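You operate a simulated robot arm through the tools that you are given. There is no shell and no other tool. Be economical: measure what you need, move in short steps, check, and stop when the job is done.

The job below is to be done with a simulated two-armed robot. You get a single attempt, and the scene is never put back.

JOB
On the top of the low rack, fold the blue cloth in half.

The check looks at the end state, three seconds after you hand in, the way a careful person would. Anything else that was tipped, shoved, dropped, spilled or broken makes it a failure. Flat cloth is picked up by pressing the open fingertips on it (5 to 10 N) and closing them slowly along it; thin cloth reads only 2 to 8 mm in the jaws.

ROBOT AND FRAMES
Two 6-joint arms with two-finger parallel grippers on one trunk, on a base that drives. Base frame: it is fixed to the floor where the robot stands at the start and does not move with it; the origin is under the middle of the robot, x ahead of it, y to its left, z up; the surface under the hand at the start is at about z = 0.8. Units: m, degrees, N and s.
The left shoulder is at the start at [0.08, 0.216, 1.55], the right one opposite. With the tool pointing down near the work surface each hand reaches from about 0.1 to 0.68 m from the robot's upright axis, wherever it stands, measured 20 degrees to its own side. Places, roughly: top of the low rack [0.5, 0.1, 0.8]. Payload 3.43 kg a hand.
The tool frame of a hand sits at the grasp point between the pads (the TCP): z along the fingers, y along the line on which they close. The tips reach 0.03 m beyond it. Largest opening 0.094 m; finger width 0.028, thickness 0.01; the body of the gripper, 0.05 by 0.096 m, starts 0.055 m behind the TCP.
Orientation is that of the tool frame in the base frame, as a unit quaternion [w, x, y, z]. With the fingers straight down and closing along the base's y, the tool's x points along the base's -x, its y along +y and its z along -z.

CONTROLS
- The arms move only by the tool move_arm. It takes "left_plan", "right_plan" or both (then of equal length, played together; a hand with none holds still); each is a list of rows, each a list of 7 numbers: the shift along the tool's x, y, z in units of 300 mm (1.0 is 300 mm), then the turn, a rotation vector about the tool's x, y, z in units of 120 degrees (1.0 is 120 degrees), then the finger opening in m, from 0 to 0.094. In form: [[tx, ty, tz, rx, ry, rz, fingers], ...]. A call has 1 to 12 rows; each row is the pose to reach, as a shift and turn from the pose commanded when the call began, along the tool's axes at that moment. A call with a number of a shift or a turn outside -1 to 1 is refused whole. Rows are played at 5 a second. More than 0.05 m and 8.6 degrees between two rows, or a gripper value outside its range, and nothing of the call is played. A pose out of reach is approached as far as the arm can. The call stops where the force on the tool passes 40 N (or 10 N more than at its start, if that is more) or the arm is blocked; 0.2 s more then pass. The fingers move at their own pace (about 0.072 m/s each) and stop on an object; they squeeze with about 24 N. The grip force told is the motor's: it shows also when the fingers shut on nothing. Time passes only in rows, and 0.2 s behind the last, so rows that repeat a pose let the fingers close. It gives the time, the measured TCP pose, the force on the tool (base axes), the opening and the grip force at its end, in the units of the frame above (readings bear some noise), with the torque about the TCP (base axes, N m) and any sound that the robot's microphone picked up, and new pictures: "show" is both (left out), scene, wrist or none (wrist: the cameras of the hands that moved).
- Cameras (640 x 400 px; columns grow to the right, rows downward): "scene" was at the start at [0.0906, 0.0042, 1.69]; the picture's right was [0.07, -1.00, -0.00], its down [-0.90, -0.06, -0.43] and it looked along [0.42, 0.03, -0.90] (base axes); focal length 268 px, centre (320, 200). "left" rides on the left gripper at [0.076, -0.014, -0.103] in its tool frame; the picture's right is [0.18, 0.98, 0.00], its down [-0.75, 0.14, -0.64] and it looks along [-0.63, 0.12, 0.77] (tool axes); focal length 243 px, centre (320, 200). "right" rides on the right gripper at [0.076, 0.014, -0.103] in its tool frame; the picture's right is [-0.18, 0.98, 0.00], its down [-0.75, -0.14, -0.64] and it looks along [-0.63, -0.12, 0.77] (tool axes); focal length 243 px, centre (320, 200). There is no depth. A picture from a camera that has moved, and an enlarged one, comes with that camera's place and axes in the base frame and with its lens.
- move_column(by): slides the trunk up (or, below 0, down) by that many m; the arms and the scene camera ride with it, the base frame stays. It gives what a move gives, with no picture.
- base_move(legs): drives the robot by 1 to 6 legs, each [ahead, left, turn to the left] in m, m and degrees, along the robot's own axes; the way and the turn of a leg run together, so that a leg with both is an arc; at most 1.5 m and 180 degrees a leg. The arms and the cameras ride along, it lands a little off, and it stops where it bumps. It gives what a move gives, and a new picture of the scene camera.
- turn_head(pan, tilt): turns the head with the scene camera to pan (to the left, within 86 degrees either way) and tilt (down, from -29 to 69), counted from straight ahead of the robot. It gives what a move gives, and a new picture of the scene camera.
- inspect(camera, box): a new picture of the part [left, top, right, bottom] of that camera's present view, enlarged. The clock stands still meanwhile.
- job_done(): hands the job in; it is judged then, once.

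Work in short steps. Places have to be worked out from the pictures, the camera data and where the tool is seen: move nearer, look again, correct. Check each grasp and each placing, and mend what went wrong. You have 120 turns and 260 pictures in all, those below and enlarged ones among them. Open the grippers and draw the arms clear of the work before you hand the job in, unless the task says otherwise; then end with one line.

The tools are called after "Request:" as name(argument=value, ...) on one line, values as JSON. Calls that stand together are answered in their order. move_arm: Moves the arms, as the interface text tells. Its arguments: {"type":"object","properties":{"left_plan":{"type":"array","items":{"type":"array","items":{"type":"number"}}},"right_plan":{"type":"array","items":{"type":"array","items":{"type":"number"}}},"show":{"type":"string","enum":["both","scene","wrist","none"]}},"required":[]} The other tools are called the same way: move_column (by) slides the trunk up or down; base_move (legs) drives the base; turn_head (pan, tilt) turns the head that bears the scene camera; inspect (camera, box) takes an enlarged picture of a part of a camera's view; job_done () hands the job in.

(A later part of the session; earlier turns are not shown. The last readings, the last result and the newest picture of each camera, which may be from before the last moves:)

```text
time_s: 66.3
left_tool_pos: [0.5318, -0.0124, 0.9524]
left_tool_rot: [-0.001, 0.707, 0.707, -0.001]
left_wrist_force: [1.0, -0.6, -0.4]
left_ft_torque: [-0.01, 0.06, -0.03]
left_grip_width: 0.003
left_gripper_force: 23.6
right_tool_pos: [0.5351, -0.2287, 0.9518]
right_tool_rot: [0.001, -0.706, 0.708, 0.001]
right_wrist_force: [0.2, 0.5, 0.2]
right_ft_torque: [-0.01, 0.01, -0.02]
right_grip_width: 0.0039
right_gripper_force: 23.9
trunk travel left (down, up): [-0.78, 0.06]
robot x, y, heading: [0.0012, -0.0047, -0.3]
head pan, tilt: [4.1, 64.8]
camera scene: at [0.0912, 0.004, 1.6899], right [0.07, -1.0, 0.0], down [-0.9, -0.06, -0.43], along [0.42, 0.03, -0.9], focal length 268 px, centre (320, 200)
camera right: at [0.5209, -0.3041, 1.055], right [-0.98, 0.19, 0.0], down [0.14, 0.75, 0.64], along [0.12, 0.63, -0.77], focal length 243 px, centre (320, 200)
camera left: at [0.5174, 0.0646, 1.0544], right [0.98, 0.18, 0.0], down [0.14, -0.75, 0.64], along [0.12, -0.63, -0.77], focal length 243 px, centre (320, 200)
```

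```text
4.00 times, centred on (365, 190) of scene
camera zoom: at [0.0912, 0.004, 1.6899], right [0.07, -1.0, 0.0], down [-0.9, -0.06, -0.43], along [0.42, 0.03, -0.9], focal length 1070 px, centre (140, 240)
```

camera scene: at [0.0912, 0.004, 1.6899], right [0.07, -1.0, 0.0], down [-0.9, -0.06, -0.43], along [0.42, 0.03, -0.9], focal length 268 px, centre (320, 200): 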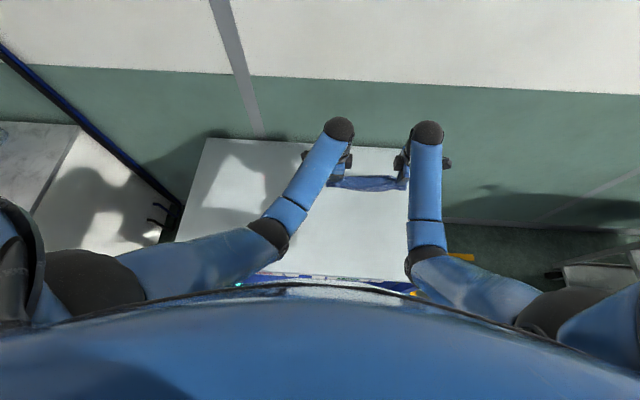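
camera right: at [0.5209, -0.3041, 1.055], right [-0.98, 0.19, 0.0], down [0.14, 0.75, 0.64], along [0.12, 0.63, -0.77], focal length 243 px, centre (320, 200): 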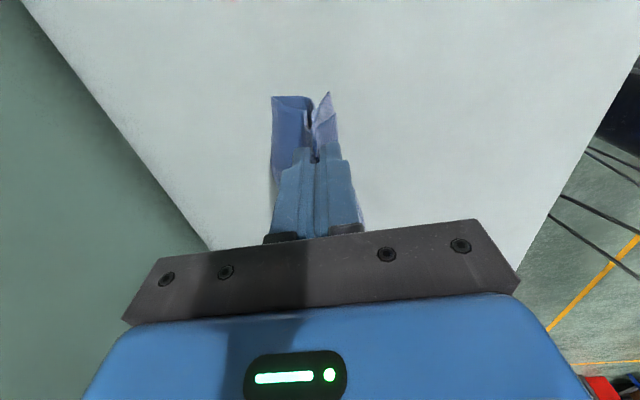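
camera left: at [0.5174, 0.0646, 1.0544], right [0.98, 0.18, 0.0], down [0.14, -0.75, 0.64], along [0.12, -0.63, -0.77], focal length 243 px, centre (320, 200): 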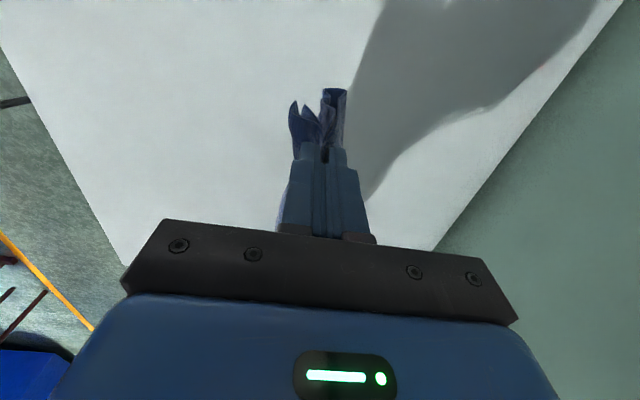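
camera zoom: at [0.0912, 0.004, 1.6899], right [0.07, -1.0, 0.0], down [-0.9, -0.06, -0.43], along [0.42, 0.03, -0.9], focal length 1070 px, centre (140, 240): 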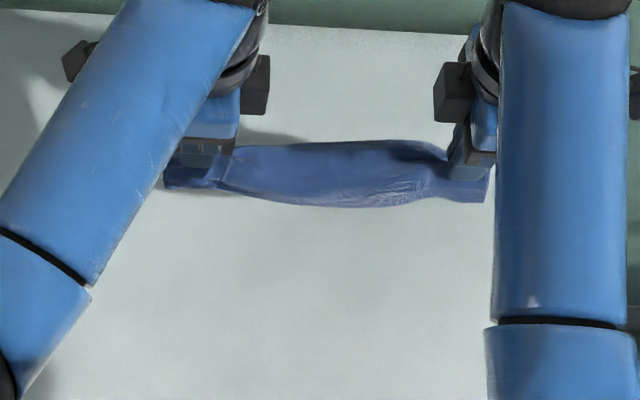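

Both layers were gripped together, so the folded cloth now hangs like a towel on a rail, which straightens it. I lower it straight down and release just above the surface.

Request:
move_arm(left_plan=[[0, 0, 0.05, 0, 0, 0, 0], [0, 0, 0.1, 0, 0, 0, 0], [0, 0, 0.16, 0, 0, 0, 0], [0, 0, 0.22, 0, 0, 0, 0], [0, 0, 0.28, 0, 0, 0, 0], [0, 0, 0.33, 0, 0, 0, 0], [0, 0, 0.37, 0, 0, 0, 0], [0, 0, 0.37, 0, 0, 0, 0.02], [0, 0, 0.37, 0, 0, 0, 0.03], [0, 0, 0.25, 0, 0, 0, 0.036], [0, 0, 0.1, 0, 0, 0, 0.036], [0.15, 0, 0.1, 0, 0, 0, 0.036]], right_plan=[[0, 0, 0.05, 0, 0, 0, 0], [0, 0, 0.1, 0, 0, 0, 0], [0, 0, 0.16, 0, 0, 0, 0], [0, 0, 0.22, 0, 0, 0, 0], [0, 0, 0.28, 0, 0, 0, 0], [0, 0, 0.33, 0, 0, 0, 0], [0, 0, 0.37, 0, 0, 0, 0], [0, 0, 0.37, 0, 0, 0, 0.02], [0, 0, 0.37, 0, 0, 0, 0.03], [0, 0, 0.25, 0, 0, 0, 0.036], [0, 0, 0.1, 0, 0, 0, 0.036], [0.1, 0, 0.1, 0, 0, 0, 0.036]], show="wrist")

Request:
inspect(camera="scene", box=[300, 140, 430, 240])

```text
time_s: 68.9
left_tool_pos: [0.5319, 0.0361, 0.921]
left_tool_rot: [-0.001, 0.707, 0.707, -0.001]
left_wrist_force: [0.3, 0.8, -0.4]
left_ft_torque: [-0.01, -0.01, -0.01]
left_grip_width: 0.0359
left_gripper_force: 0.0
right_tool_pos: [0.5349, -0.257, 0.9212]
right_tool_rot: [0.001, -0.707, 0.707, 0.002]
right_wrist_force: [0.0, 0.0, 0.3]
right_ft_torque: [0.02, 0.01, -0.01]
right_grip_width: 0.036
right_gripper_force: 0.0
trunk travel left (down, up): [-0.78, 0.06]
robot x, y, heading: [0.0004, 0.0028, 0.1]
head pan, tilt: [4.1, 64.8]
camera right: at [0.5208, -0.3328, 1.0245], right [-0.98, 0.19, 0.0], down [0.14, 0.75, 0.64], along [0.12, 0.63, -0.77], focal length 243 px, centre (320, 200)
camera left: at [0.5164, 0.1123, 1.0234], right [0.98, 0.18, 0.0], down [0.14, -0.75, 0.64], along [0.12, -0.63, -0.77], focal length 243 px, centre (320, 200)
```

right: 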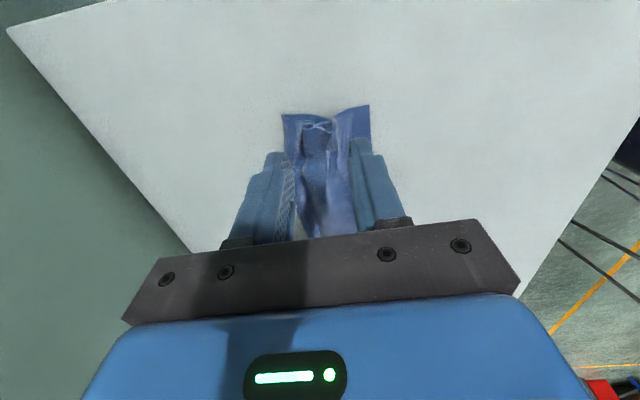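
left: 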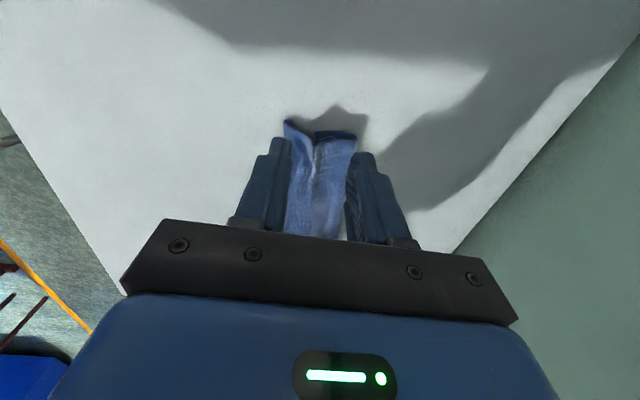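

```text
4.00 times, centred on (365, 190) of scene
camera zoom: at [0.0915, 0.005, 1.6899], right [0.07, -1.0, 0.0], down [-0.9, -0.06, -0.43], along [0.42, 0.03, -0.9], focal length 1070 px, centre (140, 240)
```

zoom: 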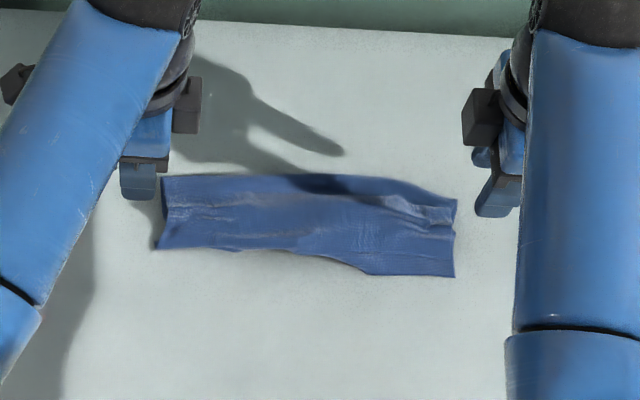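

It's crumpled a bit (depth 7.5 cm). New plan: grip both hems together at the near corners, lift the cloth fully so it hangs straight from its hems, and lay it down pulling toward me. First a closer look at the near corners.

Request:
inspect(camera="right", box=[240, 80, 420, 240])

Request:
inspect(camera="left", box=[230, 90, 410, 250])

```text
2.50 times, centred on (330, 160) of right
camera zoom: at [0.5208, -0.3328, 1.0245], right [-0.98, 0.19, 0.0], down [0.14, 0.75, 0.64], along [0.12, 0.63, -0.77], focal length 606 px, centre (295, 300)
```

zoom: 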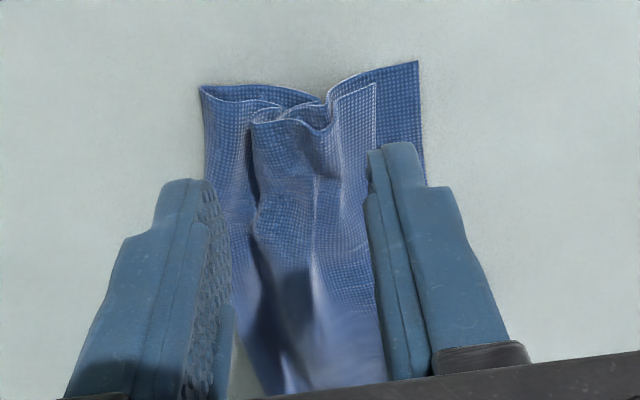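

```text
2.50 times, centred on (320, 170) of left
camera zoom: at [0.5164, 0.1123, 1.0234], right [0.98, 0.18, 0.0], down [0.14, -0.75, 0.64], along [0.12, -0.63, -0.77], focal length 606 px, centre (320, 275)
```

zoom: 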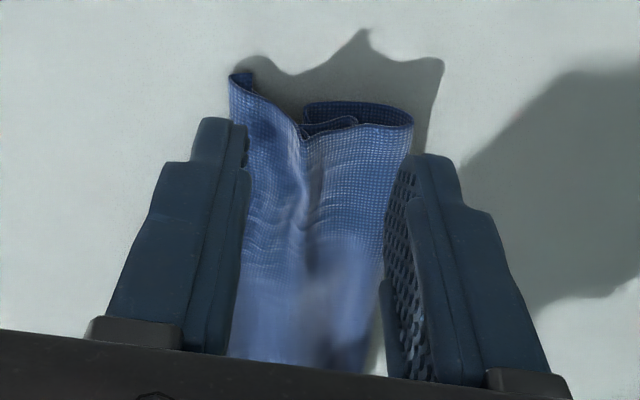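

Right: bottom hem at x≈0.49, top hem 0.507; left: both near 0.50. I go down with jaws around the hump just inside the hems.

Request:
move_arm(left_plan=[[-0.06, -0.01, 0, 0, 0, 0, 0.034], [-0.11, -0.02, 0.06, 0, 0, 0, 0.034], [-0.11, -0.02, 0.15, 0, 0, 0, 0.034], [-0.11, -0.02, 0.23, 0, 0, 0, 0.034], [-0.11, -0.02, 0.27, 0, 0, 0, 0.034], [-0.11, -0.02, 0.286, 0, 0, 0, 0.034]], right_plan=[[-0.04, 0.01, 0, 0, 0, 0, 0.034], [-0.067, 0.016, 0.06, 0, 0, 0, 0.034], [-0.067, 0.016, 0.15, 0, 0, 0, 0.034], [-0.067, 0.016, 0.23, 0, 0, 0, 0.034], [-0.067, 0.016, 0.27, 0, 0, 0, 0.034], [-0.067, 0.016, 0.286, 0, 0, 0, 0.034]], show="wrist")

```text
time_s: 70.3
left_tool_pos: [0.5267, -0.001, 0.8346]
left_tool_rot: [0.0, 0.707, 0.707, 0.0]
left_wrist_force: [0.3, -0.9, -0.2]
left_ft_torque: [-0.01, 0.03, 0.0]
left_grip_width: 0.034
left_gripper_force: 0.0
right_tool_pos: [0.5301, -0.2368, 0.8358]
right_tool_rot: [0.001, -0.707, 0.708, 0.0]
right_wrist_force: [-0.2, 0.1, 1.2]
right_ft_torque: [0.02, -0.04, -0.01]
right_grip_width: 0.0341
right_gripper_force: 0.0
trunk travel left (down, up): [-0.78, 0.06]
robot x, y, heading: [0.0012, -0.0009, -0.0]
head pan, tilt: [4.1, 64.8]
camera right: at [0.5155, -0.3128, 0.9388], right [-0.98, 0.19, 0.0], down [0.14, 0.75, 0.64], along [0.12, 0.63, -0.77], focal length 243 px, centre (320, 200)
camera left: at [0.5115, 0.0762, 0.9382], right [0.98, 0.18, 0.0], down [0.14, -0.75, 0.64], along [0.12, -0.63, -0.77], focal length 243 px, centre (320, 200)
```

right: 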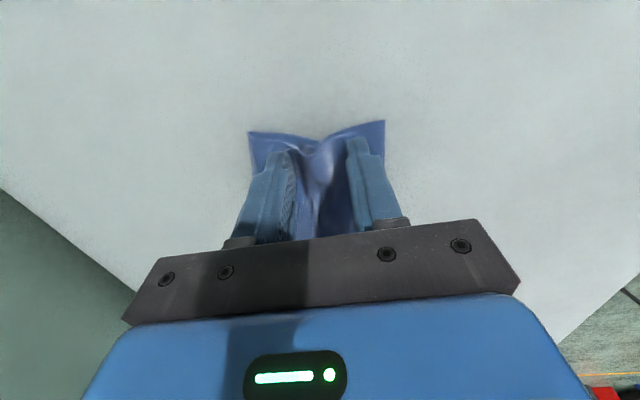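
left: 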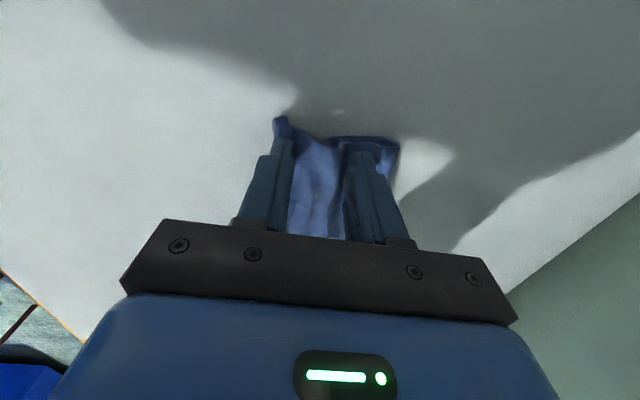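

I shift both about 13 mm nearer so the hems themselves are within the jaws, press lightly and close.

Request:
move_arm(left_plan=[[0, 0, -0.03, 0, 0, 0, 0.034], [0, -0.045, -0.03, 0, 0, 0, 0.034], [0, -0.045, 0.0, 0, 0, 0, 0.034], [0, -0.045, 0.009, 0, 0, 0, 0.034], [0, -0.045, 0.01, 0, 0, 0, 0.028], [0, -0.045, 0.01, 0, 0, 0, 0.022], [0, -0.045, 0.01, 0, 0, 0, 0.016], [0, -0.045, 0.01, 0, 0, 0, 0.012], [0, -0.045, 0.01, 0, 0, 0, 0.008], [0, -0.045, 0.01, 0, 0, 0, 0.004], [0, -0.045, 0.01, 0, 0, 0, 0], [0, -0.045, 0.01, 0, 0, 0, 0]], right_plan=[[0, 0, -0.03, 0, 0, 0, 0.034], [0, 0.042, -0.03, 0, 0, 0, 0.034], [0, 0.042, 0.0, 0, 0, 0, 0.034], [0, 0.042, 0.009, 0, 0, 0, 0.034], [0, 0.042, 0.01, 0, 0, 0, 0.028], [0, 0.042, 0.01, 0, 0, 0, 0.022], [0, 0.042, 0.01, 0, 0, 0, 0.016], [0, 0.042, 0.01, 0, 0, 0, 0.012], [0, 0.042, 0.01, 0, 0, 0, 0.008], [0, 0.042, 0.01, 0, 0, 0, 0.004], [0, 0.042, 0.01, 0, 0, 0, 0], [0, 0.042, 0.01, 0, 0, 0, 0]], show="none")

Request:
inspect(camera="right", box=[220, 80, 440, 230])

Request:
inspect(camera="left", box=[200, 80, 420, 230])

```text
time_s: 72.9
left_tool_pos: [0.5128, -0.0011, 0.8336]
left_tool_rot: [0.001, 0.707, 0.707, 0.001]
left_wrist_force: [2.1, -0.3, 14.4]
left_ft_torque: [0.05, -0.13, -0.04]
left_grip_width: 0.0044
left_gripper_force: 23.9
right_tool_pos: [0.518, -0.2371, 0.8347]
right_tool_rot: [0.001, -0.707, 0.708, 0.0]
right_wrist_force: [0.1, 0.7, 2.8]
right_ft_torque: [0.03, -0.07, -0.03]
right_grip_width: 0.0039
right_gripper_force: 24.2
trunk travel left (down, up): [-0.78, 0.06]
robot x, y, heading: [0.0013, 0.0027, 0.2]
head pan, tilt: [4.1, 64.8]
```

```text
2.67 times, centred on (330, 155) of right
camera zoom: at [0.5023, -0.313, 0.937], right [-0.98, 0.19, 0.0], down [0.14, 0.75, 0.64], along [0.12, 0.63, -0.77], focal length 647 px, centre (293, 320)
```

zoom: 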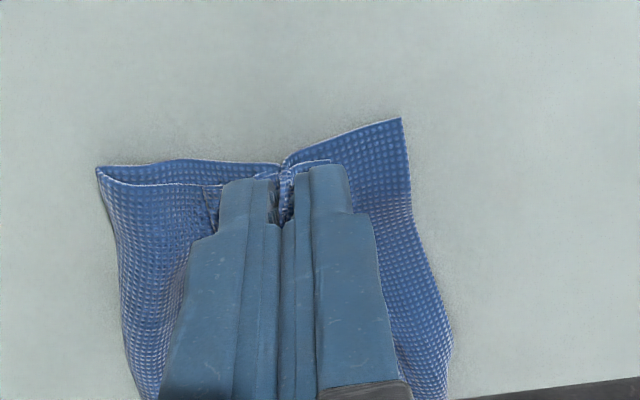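

```text
2.67 times, centred on (310, 155) of left
camera zoom: at [0.4977, 0.0761, 0.9363], right [0.98, 0.18, 0.0], down [0.14, -0.75, 0.64], along [0.12, -0.63, -0.77], focal length 647 px, centre (347, 320)
```

zoom: 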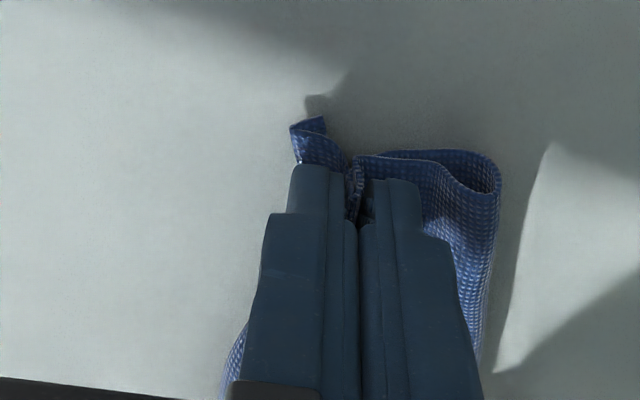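

Gripped near the hems. I lift about 17 cm to let everything hang out.

Request:
move_arm(left_plan=[[0, 0, -0.05, 0, 0, 0, 0], [0, 0, -0.1, 0, 0, 0, 0], [0, 0, -0.16, 0, 0, 0, 0], [0, 0, -0.22, 0, 0, 0, 0], [0, 0, -0.28, 0, 0, 0, 0], [0, 0, -0.34, 0, 0, 0, 0], [0, 0, -0.41, 0, 0, 0, 0], [0, 0, -0.48, 0, 0, 0, 0], [0, 0, -0.56, 0, 0, 0, 0], [0, 0, -0.56, 0, 0, 0, 0], [0, 0, -0.56, 0, 0, 0, 0]], right_plan=[[0, 0, -0.05, 0, 0, 0, 0], [0, 0, -0.1, 0, 0, 0, 0], [0, 0, -0.16, 0, 0, 0, 0], [0, 0, -0.22, 0, 0, 0, 0], [0, 0, -0.28, 0, 0, 0, 0], [0, 0, -0.34, 0, 0, 0, 0], [0, 0, -0.41, 0, 0, 0, 0], [0, 0, -0.48, 0, 0, 0, 0], [0, 0, -0.56, 0, 0, 0, 0], [0, 0, -0.56, 0, 0, 0, 0], [0, 0, -0.56, 0, 0, 0, 0]], show="none")

Request:
inspect(camera="scene", box=[300, 130, 430, 230])

Request:
inspect(camera="right", box=[200, 20, 480, 230])

Request:
inspect(camera="left", box=[160, 20, 440, 230])

```text
time_s: 75.3
left_tool_pos: [0.5127, -0.0005, 1.0021]
left_tool_rot: [0.0, 0.707, 0.707, 0.0]
left_wrist_force: [0.1, -0.5, -0.2]
left_ft_torque: [0.02, 0.0, 0.0]
left_grip_width: 0.0048
left_gripper_force: 24.5
right_tool_pos: [0.5178, -0.2375, 1.0035]
right_tool_rot: [0.001, -0.707, 0.707, 0.001]
right_wrist_force: [-0.1, 0.7, -0.6]
right_ft_torque: [0.04, 0.0, 0.0]
right_grip_width: 0.0041
right_gripper_force: 23.8
trunk travel left (down, up): [-0.78, 0.06]
robot x, y, heading: [0.0062, 0.0017, 0.3]
head pan, tilt: [4.1, 64.8]
```

```text
4.00 times, centred on (365, 180) of scene
camera zoom: at [0.0911, 0.004, 1.6899], right [0.07, -1.0, 0.0], down [-0.9, -0.06, -0.43], along [0.42, 0.03, -0.9], focal length 1070 px, centre (140, 280)
```

zoom: 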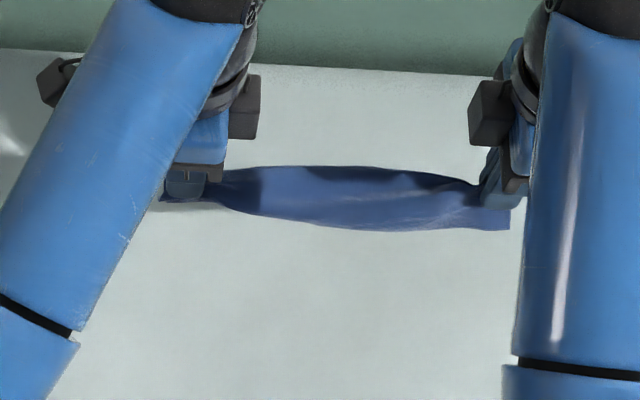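

```text
1.90 times, centred on (340, 125) of right
camera zoom: at [0.5029, -0.3143, 1.1068], right [-0.98, 0.19, 0.0], down [0.14, 0.75, 0.64], along [0.12, 0.63, -0.77], focal length 462 px, centre (282, 343)
```

zoom: 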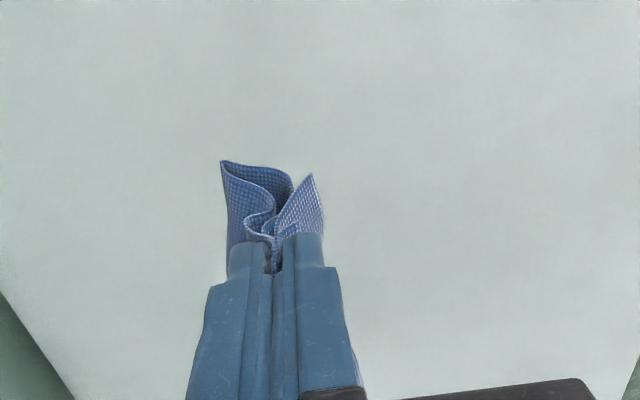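

```text
1.90 times, centred on (300, 125) of left
camera zoom: at [0.4981, 0.0758, 1.1042], right [0.98, 0.18, 0.0], down [0.14, -0.75, 0.64], along [0.12, -0.63, -0.77], focal length 462 px, centre (358, 343)
```

zoom: 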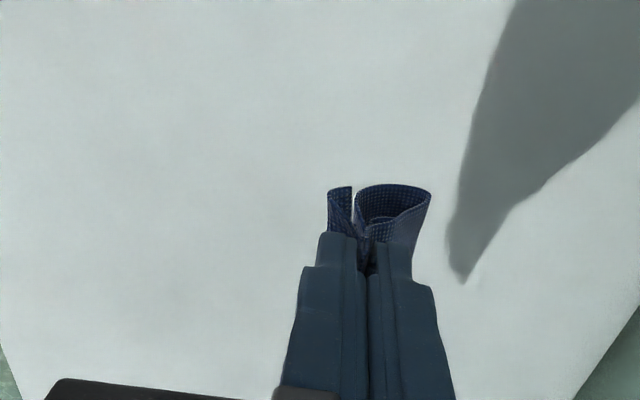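

The doubled cloth hangs free in the air from near its hems. I lower until the fold touches, then move toward me while lowering so it lays out flat behind the hands.

Request:
move_arm(left_plan=[[0.01, 0, 0.1, 0, 0, 0, 0], [0.01, 0, 0.2, 0, 0, 0, 0], [0.01, 0, 0.31, 0, 0, 0, 0], [0.01, -0.05, 0.35, 0, 0, 0, 0], [0.01, -0.1, 0.393, 0, 0, 0, 0], [0.01, -0.15, 0.44, 0, 0, 0, 0], [0.01, -0.2, 0.483, 0, 0, 0, 0], [0.01, -0.25, 0.52, 0, 0, 0, 0], [0.01, -0.3, 0.54, 0, 0, 0, 0], [0.01, -0.35, 0.543, 0, 0, 0, 0], [0.01, -0.4, 0.543, 0, 0, 0, 0], [0.01, -0.4, 0.543, 0, 0, 0, 0]], right_plan=[[0.01, 0, 0.1, 0, 0, 0, 0], [0.01, 0, 0.2, 0, 0, 0, 0], [0.01, 0, 0.31, 0, 0, 0, 0], [0.01, 0.05, 0.35, 0, 0, 0, 0], [0.01, 0.1, 0.393, 0, 0, 0, 0], [0.01, 0.15, 0.44, 0, 0, 0, 0], [0.01, 0.2, 0.483, 0, 0, 0, 0], [0.01, 0.25, 0.52, 0, 0, 0, 0], [0.01, 0.3, 0.54, 0, 0, 0, 0], [0.01, 0.35, 0.543, 0, 0, 0, 0], [0.01, 0.4, 0.543, 0, 0, 0, 0], [0.01, 0.4, 0.543, 0, 0, 0, 0]], show="none")

Request:
inspect(camera="scene", box=[300, 150, 430, 250])

Request:
inspect(camera="right", box=[100, 60, 480, 240])

Request:
inspect(camera="left", box=[160, 60, 540, 240])

```text
time_s: 77.9
left_tool_pos: [0.3934, 0.002, 0.8384]
left_tool_rot: [-0.001, 0.707, 0.707, 0.0]
left_wrist_force: [-1.1, 0.6, 0.3]
left_ft_torque: [0.02, 0.0, -0.06]
left_grip_width: 0.0044
left_gripper_force: 24.1
right_tool_pos: [0.3967, -0.2406, 0.8377]
right_tool_rot: [0.0, -0.707, 0.708, 0.001]
right_wrist_force: [-0.3, 0.8, -0.1]
right_ft_torque: [0.02, -0.02, 0.01]
right_grip_width: 0.004
right_gripper_force: 23.9
trunk travel left (down, up): [-0.78, 0.06]
robot x, y, heading: [0.0003, -0.0005, 0.1]
head pan, tilt: [4.1, 64.8]
```

```text
4.00 times, centred on (365, 200) of scene
camera zoom: at [0.0912, 0.004, 1.6899], right [0.07, -1.0, 0.0], down [-0.9, -0.06, -0.43], along [0.42, 0.03, -0.9], focal length 1070 px, centre (140, 200)
```

zoom: 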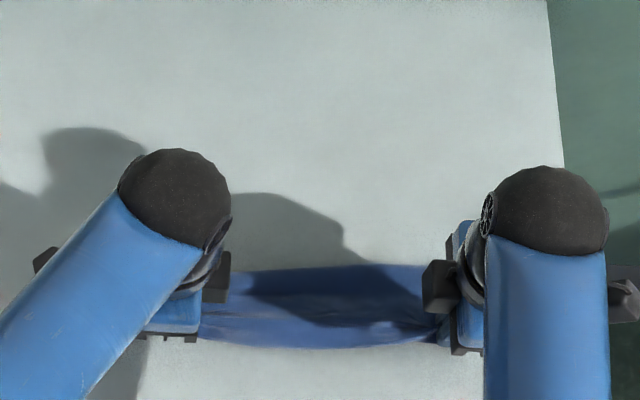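

```text
1.68 times, centred on (290, 150) of right
camera zoom: at [0.383, -0.317, 0.941], right [-0.98, 0.19, 0.0], down [0.14, 0.75, 0.64], along [0.12, 0.63, -0.77], focal length 409 px, centre (370, 284)
```

zoom: 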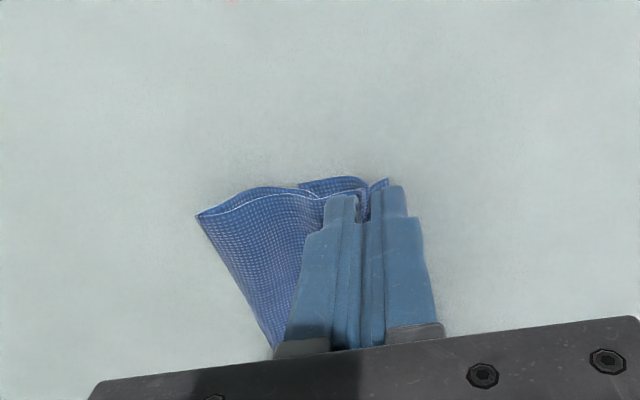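

```text
1.68 times, centred on (350, 150) of left
camera zoom: at [0.3788, 0.0794, 0.9407], right [0.98, 0.18, 0.0], down [0.14, -0.75, 0.64], along [0.12, -0.63, -0.77], focal length 409 px, centre (270, 284)
```

zoom: 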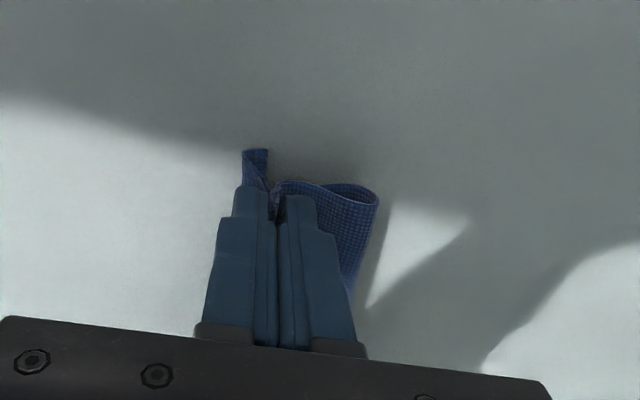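

The left end is still bunched in the jaws. I release here, lift off, and look at the state.

Request:
move_arm(left_plan=[[0, 0, 0, 0, 0, 0, 0.02], [0, 0, 0, 0, 0, 0, 0.036], [0, 0, -0.05, 0, 0, 0, 0.04], [0, 0, -0.15, 0, 0, 0, 0.04], [0.05, 0, -0.25, 0, 0, 0, 0.04], [0.15, 0, -0.3, 0, 0, 0, 0.036]], right_plan=[[0, 0, 0, 0, 0, 0, 0.02], [0, 0, 0, 0, 0, 0, 0.036], [0, 0, -0.05, 0, 0, 0, 0.04], [0, 0, -0.15, 0, 0, 0, 0.04], [0.05, 0, -0.25, 0, 0, 0, 0.04], [0.05, 0, -0.3, 0, 0, 0, 0.036]], show="none")

Request:
inspect(camera="scene", box=[305, 195, 425, 260])

Request:
inspect(camera="right", box=[200, 60, 460, 240])

Request:
inspect(camera="left", box=[200, 80, 460, 260])

```text
time_s: 79.3
left_tool_pos: [0.3923, 0.0493, 0.9296]
left_tool_rot: [0.001, 0.707, 0.707, 0.0]
left_wrist_force: [1.1, -0.2, -0.5]
left_ft_torque: [0.04, -0.03, 0.0]
left_grip_width: 0.0361
left_gripper_force: 0.0
right_tool_pos: [0.3967, -0.2552, 0.929]
right_tool_rot: [0.001, -0.706, 0.708, -0.001]
right_wrist_force: [-0.1, -0.6, 0.1]
right_ft_torque: [-0.01, -0.02, -0.01]
right_grip_width: 0.036
right_gripper_force: 0.0
trunk travel left (down, up): [-0.78, 0.06]
robot x, y, heading: [0.0006, 0.0014, -0.2]
head pan, tilt: [4.1, 64.8]
```

```text
5.33 times, centred on (365, 228) of scene
camera zoom: at [0.0906, 0.0055, 1.6899], right [0.07, -1.0, 0.0], down [-0.9, -0.06, -0.43], along [0.43, 0.03, -0.9], focal length 1427 px, centre (80, 53)
```

zoom: 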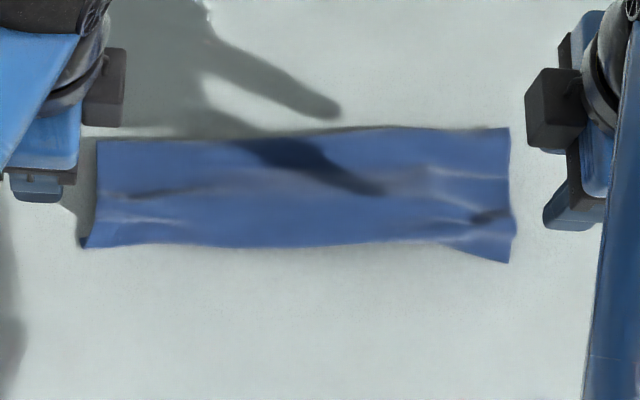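

```text
2.22 times, centred on (330, 150) of right
camera zoom: at [0.3829, -0.3314, 1.0319], right [-0.98, 0.19, 0.0], down [0.14, 0.75, 0.64], along [0.12, 0.63, -0.77], focal length 539 px, centre (298, 311)
```

zoom: 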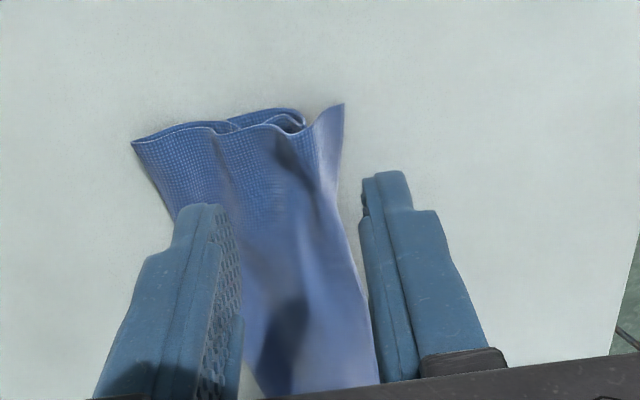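

```text
2.22 times, centred on (330, 170) of left
camera zoom: at [0.3782, 0.1258, 1.0317], right [0.98, 0.18, 0.0], down [0.14, -0.75, 0.64], along [0.12, -0.63, -0.77], focal length 539 px, centre (298, 267)
```

zoom: 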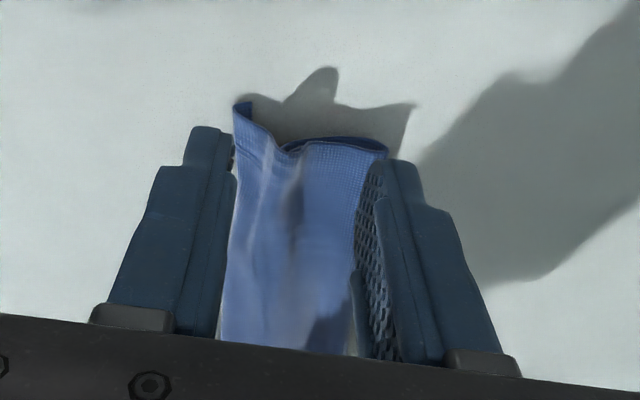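

At both near corners the top hem now lies outermost and, on the right, single-layered. Plan: pinch just the top hem, lift so the whole cloth hangs as a single sheet, then lay half forward and fold the rest back. I descend over the hems.

Request:
move_arm(left_plan=[[-0.08, -0.006, 0, 0, 0, 0, 0.026], [-0.154, -0.011, 0.06, 0, 0, 0, 0.026], [-0.154, -0.011, 0.15, 0, 0, 0, 0.026], [-0.154, -0.011, 0.24, 0, 0, 0, 0.026], [-0.154, -0.011, 0.29, 0, 0, 0, 0.026], [-0.154, -0.011, 0.29, 0, 0, 0, 0.026]], right_plan=[[-0.04, -0.002, 0, 0, 0, 0, 0.026], [-0.071, -0.004, 0.06, 0, 0, 0, 0.026], [-0.071, -0.004, 0.15, 0, 0, 0, 0.026], [-0.071, -0.004, 0.24, 0, 0, 0, 0.026], [-0.071, -0.004, 0.29, 0, 0, 0, 0.026], [-0.071, -0.004, 0.29, 0, 0, 0, 0.026]], show="none")

Request:
inspect(camera="right", box=[220, 60, 440, 230])

Request:
inspect(camera="left", box=[200, 60, 420, 230])

```text
time_s: 80.7
left_tool_pos: [0.3905, 0.0009, 0.8418]
left_tool_rot: [0.001, 0.707, 0.707, 0.0]
left_wrist_force: [-0.7, -0.3, 0.6]
left_ft_torque: [0.01, -0.03, 0.02]
left_grip_width: 0.0262
left_gripper_force: 0.0
right_tool_pos: [0.3981, -0.2343, 0.8408]
right_tool_rot: [0.001, -0.706, 0.708, 0.0]
right_wrist_force: [0.9, -0.1, 0.1]
right_ft_torque: [0.02, 0.0, 0.02]
right_grip_width: 0.0261
right_gripper_force: 0.1
trunk travel left (down, up): [-0.78, 0.06]
robot x, y, heading: [0.0008, -0.0009, 0.2]
head pan, tilt: [4.1, 64.8]
```

```text
2.35 times, centred on (330, 145) of right
camera zoom: at [0.3838, -0.3097, 0.9448], right [-0.98, 0.19, 0.0], down [0.14, 0.75, 0.64], along [0.12, 0.63, -0.77], focal length 571 px, centre (296, 329)
```

zoom: 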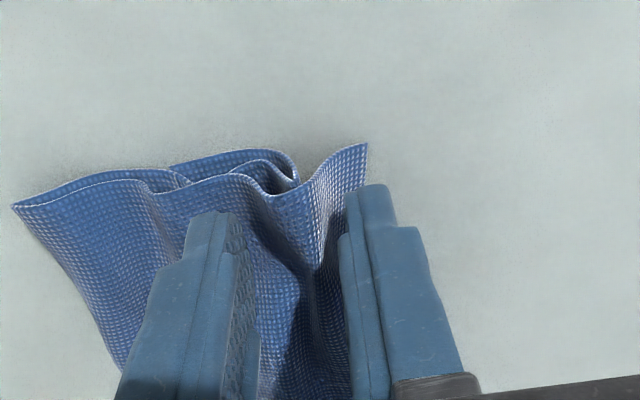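

```text
2.35 times, centred on (310, 145) of left
camera zoom: at [0.3762, 0.0775, 0.9434], right [0.98, 0.18, 0.0], down [0.14, -0.75, 0.64], along [0.12, -0.63, -0.77], focal length 571 px, centre (344, 329)
```

zoom: 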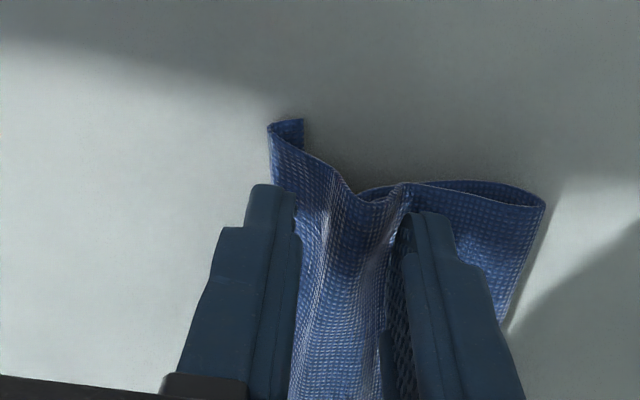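

Right: a single top hem is at the near finger; the bottom is tucked underneath. I lower to light contact, with the left shifted 4 mm inward.

Request:
move_arm(left_plan=[[0, 0.013, 0.01, 0, 0, 0, 0.026], [0, 0.013, 0.018, 0, 0, 0, 0.026], [0, 0.013, 0.025, 0, 0, 0, 0.026]], right_plan=[[0, 0, 0.01, 0, 0, 0, 0.026], [0, 0, 0.018, 0, 0, 0, 0.026], [0, 0, 0.024, 0, 0, 0, 0.026]], show="none")

```text
time_s: 81.5
left_tool_pos: [0.3932, 0.0005, 0.8343]
left_tool_rot: [0.001, 0.707, 0.707, 0.001]
left_wrist_force: [0.0, -0.2, 4.6]
left_ft_torque: [0.03, -0.06, -0.02]
left_grip_width: 0.0259
left_gripper_force: 0.1
right_tool_pos: [0.3984, -0.2339, 0.835]
right_tool_rot: [0.001, -0.706, 0.708, 0.0]
right_wrist_force: [0.5, -0.6, 1.1]
right_ft_torque: [0.01, -0.02, 0.0]
right_grip_width: 0.0261
right_gripper_force: 0.1
trunk travel left (down, up): [-0.78, 0.06]
robot x, y, heading: [0.0, -0.002, 0.1]
head pan, tilt: [4.1, 64.8]
```

Contact is light; the right goes 1.5 mm lower, then both close slowly and lift 4 cm.

Request:
move_arm(left_plan=[[0, 0, 0, 0, 0, 0, 0.026], [0, 0, 0, 0, 0, 0, 0.022], [0, 0, 0, 0, 0, 0, 0.018], [0, 0, 0, 0, 0, 0, 0.014], [0, 0, 0, 0, 0, 0, 0.01], [0, 0, 0, 0, 0, 0, 0.006], [0, 0, 0, 0, 0, 0, 0.002], [0, 0, 0, 0, 0, 0, 0], [0, 0, 0, 0, 0, 0, 0], [0, 0, -0.05, 0, 0, 0, 0], [0, 0, -0.1, 0, 0, 0, 0], [0, 0, -0.15, 0, 0, 0, 0]], right_plan=[[0, 0, 0.006, 0, 0, 0, 0.026], [0, 0, 0.006, 0, 0, 0, 0.022], [0, 0, 0.006, 0, 0, 0, 0.018], [0, 0, 0.006, 0, 0, 0, 0.014], [0, 0, 0.006, 0, 0, 0, 0.01], [0, 0, 0.006, 0, 0, 0, 0.006], [0, 0, 0.006, 0, 0, 0, 0.002], [0, 0, 0.006, 0, 0, 0, 0], [0, 0, 0.006, 0, 0, 0, 0], [0, 0, -0.05, 0, 0, 0, 0], [0, 0, -0.1, 0, 0, 0, 0], [0, 0, -0.15, 0, 0, 0, 0]], show="none")

Request:
inspect(camera="right", box=[220, 60, 440, 230])

Request:
inspect(camera="left", box=[200, 60, 420, 230])

```text
time_s: 84.1
left_tool_pos: [0.3927, 0.0012, 0.8781]
left_tool_rot: [0.0, 0.707, 0.707, 0.0]
left_wrist_force: [0.0, 0.4, -0.6]
left_ft_torque: [0.03, 0.0, -0.01]
left_grip_width: 0.0051
left_gripper_force: 24.3
right_tool_pos: [0.3998, -0.2333, 0.879]
right_tool_rot: [0.0, -0.706, 0.708, 0.0]
right_wrist_force: [-0.9, 0.2, -0.2]
right_ft_torque: [0.01, 0.01, 0.0]
right_grip_width: 0.0044
right_gripper_force: 24.0
trunk travel left (down, up): [-0.78, 0.06]
robot x, y, heading: [0.0008, -0.0001, -0.1]
head pan, tilt: [4.1, 64.8]
```

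```text
2.35 times, centred on (330, 145) of right
camera zoom: at [0.3852, -0.3096, 0.9825], right [-0.98, 0.18, 0.0], down [0.14, 0.75, 0.64], along [0.12, 0.63, -0.77], focal length 571 px, centre (296, 329)
```

zoom: 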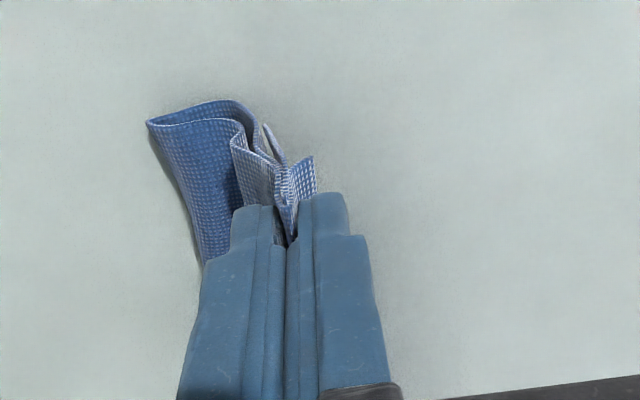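

```text
2.35 times, centred on (310, 145) of left
camera zoom: at [0.3792, 0.0773, 0.9806], right [0.98, 0.18, 0.0], down [0.14, -0.75, 0.64], along [0.12, -0.63, -0.77], focal length 571 px, centre (344, 329)
```

zoom: 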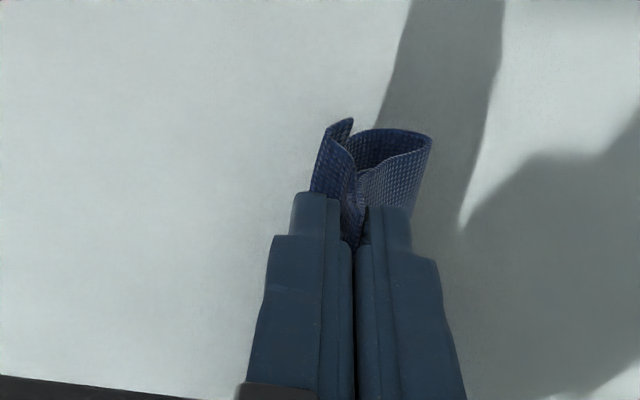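

Both hems are gripped with short tails now. I lift high to see whether the doubled cloth hangs straight.

Request:
move_arm(left_plan=[[0, 0, -0.08, 0, 0, 0, 0], [0, 0, -0.16, 0, 0, 0, 0], [0, 0, -0.24, 0, 0, 0, 0], [0, 0, -0.32, 0, 0, 0, 0], [0, 0, -0.4, 0, 0, 0, 0], [0, 0, -0.4, 0, 0, 0, 0], [0, 0, -0.4, 0, 0, 0, 0]], right_plan=[[0, 0, -0.08, 0, 0, 0, 0], [0, 0, -0.16, 0, 0, 0, 0], [0, 0, -0.24, 0, 0, 0, 0], [0, 0, -0.32, 0, 0, 0, 0], [0, 0, -0.4, 0, 0, 0, 0], [0, 0, -0.4, 0, 0, 0, 0], [0, 0, -0.4, 0, 0, 0, 0]], show="scene")

Request:
inspect(camera="right", box=[220, 40, 440, 230])

Request:
inspect(camera="left", box=[200, 40, 420, 230])

Request:
inspect(camera="scene", box=[290, 180, 440, 290])

```text
time_s: 85.7
left_tool_pos: [0.3947, 0.0006, 0.9904]
left_tool_rot: [0.002, 0.707, 0.707, -0.001]
left_wrist_force: [-0.3, 0.6, 0.2]
left_ft_torque: [0.03, 0.01, 0.03]
left_grip_width: 0.0052
left_gripper_force: 23.7
left hand out of reach, approached as far as the arm can: row 5, 6, 7
right_tool_pos: [0.3997, -0.2359, 0.9823]
right_tool_rot: [0.002, -0.707, 0.707, -0.001]
right_wrist_force: [-0.6, 1.2, 0.8]
right_ft_torque: [0.02, -0.04, 0.03]
right_grip_width: 0.0045
right_gripper_force: 24.1
right hand out of reach, approached as far as the arm can: row 5, 6, 7
trunk travel left (down, up): [-0.78, 0.06]
robot x, y, heading: [0.0021, 0.0013, -0.0]
head pan, tilt: [4.1, 64.8]
camera scene: at [0.0909, 0.0042, 1.69], right [0.07, -1.0, 0.0], down [-0.9, -0.06, -0.43], along [0.42, 0.03, -0.9], focal length 268 px, centre (320, 200)
```

scene: 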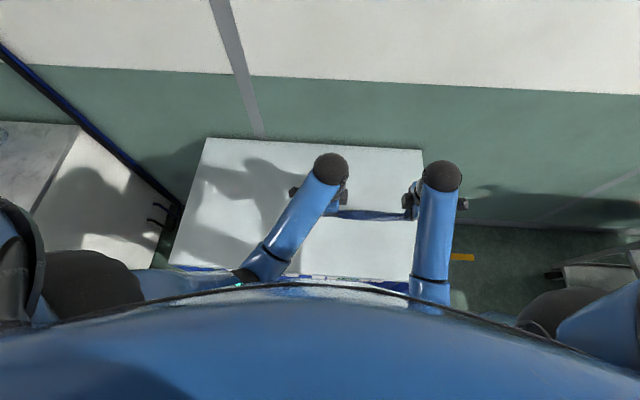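

```text
2.11 times, centred on (330, 135) of right
camera zoom: at [0.3849, -0.3117, 1.0857], right [-0.98, 0.19, 0.0], down [0.14, 0.75, 0.64], along [0.12, 0.63, -0.77], focal length 511 px, centre (299, 337)
```

zoom: 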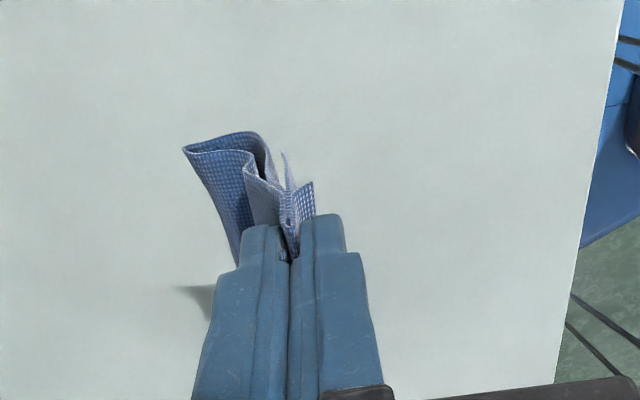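

```text
2.11 times, centred on (310, 135) of left
camera zoom: at [0.3813, 0.0781, 1.0925], right [0.98, 0.18, 0.0], down [0.14, -0.75, 0.64], along [0.12, -0.63, -0.77], focal length 511 px, centre (341, 337)
```

zoom: 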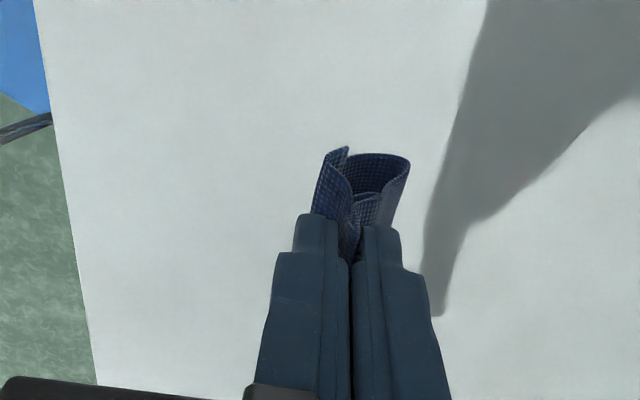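

```text
3.64 times, centred on (365, 235) of scene
camera zoom: at [0.0909, 0.0042, 1.69], right [0.07, -1.0, 0.0], down [-0.9, -0.06, -0.43], along [0.42, 0.03, -0.9], focal length 973 px, centre (156, 73)
```

zoom: 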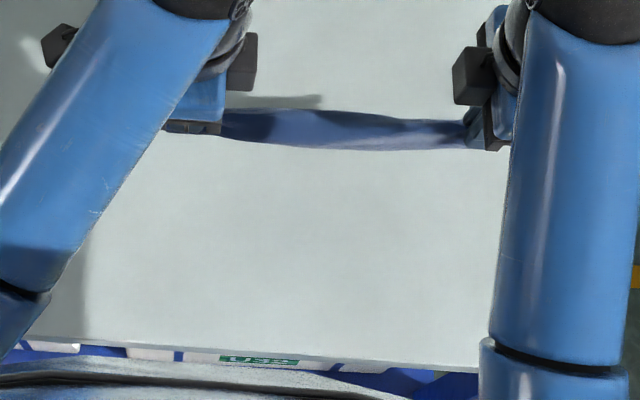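

The cloth is stiff enough to keep its waves. I'll lay it down again toward me, then anchor the fold with one hand while the other pulls the hems, one end at a time.

Request:
move_arm(left_plan=[[0, 0.1, 0.067, 0, 0, 0, 0], [0, 0.2, 0.133, 0, 0, 0, 0], [0, 0.267, 0.25, 0, 0, 0, 0], [0, 0.233, 0.3, 0, 0, 0, 0], [0, 0.183, 0.35, 0, 0, 0, 0], [0, 0.133, 0.4, 0, 0, 0, 0], [0, 0.083, 0.44, 0, 0, 0, 0], [0, 0.033, 0.473, 0, 0, 0, 0], [0, 0, 0.493, 0, 0, 0, 0], [0, -0.02, 0.493, 0, 0, 0, 0]], right_plan=[[0, -0.1, 0.067, 0, 0, 0, 0], [0, -0.2, 0.133, 0, 0, 0, 0], [0, -0.267, 0.25, 0, 0, 0, 0], [0, -0.233, 0.3, 0, 0, 0, 0], [0, -0.183, 0.35, 0, 0, 0, 0], [0, -0.133, 0.4, 0, 0, 0, 0], [0, -0.083, 0.44, 0, 0, 0, 0], [0, -0.033, 0.463, 0, 0, 0, 0], [0, 0, 0.463, 0, 0, 0, 0], [0, 0.02, 0.463, 0, 0, 0, 0]], show="none")

Request:
inspect(camera="right", box=[150, 40, 440, 230])

Request:
inspect(camera="left", box=[200, 40, 490, 230])

```text
time_s: 87.9
left_tool_pos: [0.3893, -0.0006, 0.8417]
left_tool_rot: [0.001, 0.707, 0.708, 0.0]
left_wrist_force: [0.1, -0.5, 1.1]
left_ft_torque: [0.04, 0.0, -0.02]
left_grip_width: 0.0052
left_gripper_force: 24.0
right_tool_pos: [0.3917, -0.2332, 0.8458]
right_tool_rot: [0.001, -0.707, 0.708, 0.001]
right_wrist_force: [-0.6, -0.1, 0.3]
right_ft_torque: [0.01, 0.03, 0.0]
right_grip_width: 0.0043
right_gripper_force: 24.0
trunk travel left (down, up): [-0.78, 0.06]
robot x, y, heading: [0.0025, 0.0009, -0.1]
head pan, tilt: [4.1, 64.8]
```

```text
2.11 times, centred on (295, 135) of right
camera zoom: at [0.3786, -0.3103, 0.9482], right [-0.98, 0.19, 0.0], down [0.14, 0.75, 0.64], along [0.12, 0.63, -0.77], focal length 511 px, centre (373, 337)
```

zoom: 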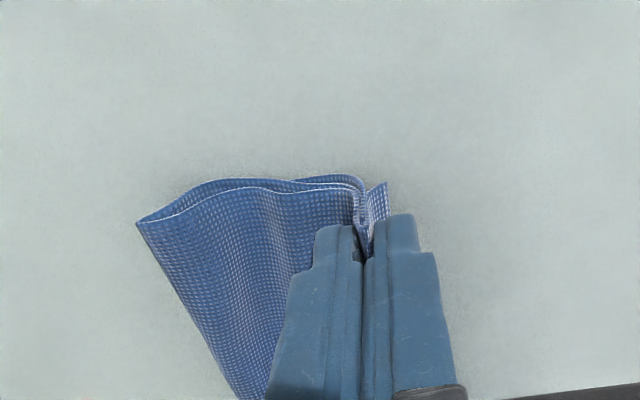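

```text
2.11 times, centred on (345, 135) of left
camera zoom: at [0.3749, 0.076, 0.9446], right [0.98, 0.18, 0.0], down [0.14, -0.75, 0.64], along [0.12, -0.63, -0.77], focal length 511 px, centre (267, 337)
```

zoom: 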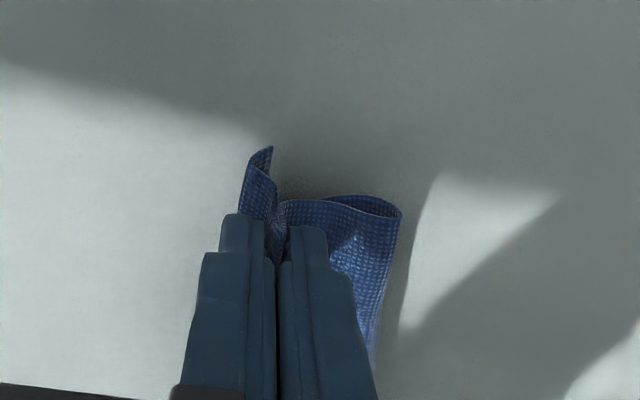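

Right end looks tidy, left end bunched. I release both and raise the hands outward for a full clear view before deciding.

Request:
move_arm(left_plan=[[0, 0, 0.01, 0, 0, 0, 0.02], [0, 0, 0.01, 0, 0, 0, 0.036], [0, 0, -0.08, 0, 0, 0, 0.04], [0.05, 0.0, -0.2, 0, 0, 0, 0.04], [0.2, 0.0, -0.25, 0, 0, 0, 0.036], [0.36, 0.0, -0.3, 0, 0, 0, 0.036], [0.36, 0.0, -0.3, 0, 0, 0, 0.036]], right_plan=[[0, 0, 0.015, 0, 0, 0, 0.02], [0, 0, 0.015, 0, 0, 0, 0.036], [0, 0, -0.08, 0, 0, 0, 0.04], [0.05, 0.0, -0.2, 0, 0, 0, 0.04], [0.1, 0.0, -0.25, 0, 0, 0, 0.036], [0.2, 0.0, -0.3, 0, 0, 0, 0.036], [0.2, 0.0, -0.3, 0, 0, 0, 0.036]], show="wrist")

Request:
inspect(camera="scene", box=[305, 195, 425, 260])

```text
refused: row 6 steps farther than a row can; nothing moved
```

```text
5.33 times, centred on (365, 228) of scene
camera zoom: at [0.0906, 0.0041, 1.69], right [0.07, -1.0, 0.0], down [-0.9, -0.06, -0.43], along [0.43, 0.03, -0.9], focal length 1427 px, centre (80, 53)
```

zoom: 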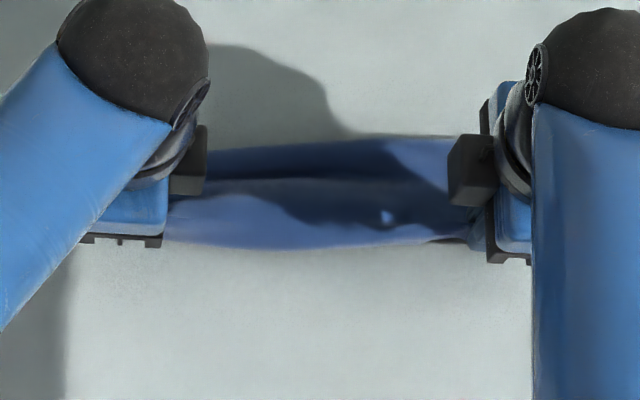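

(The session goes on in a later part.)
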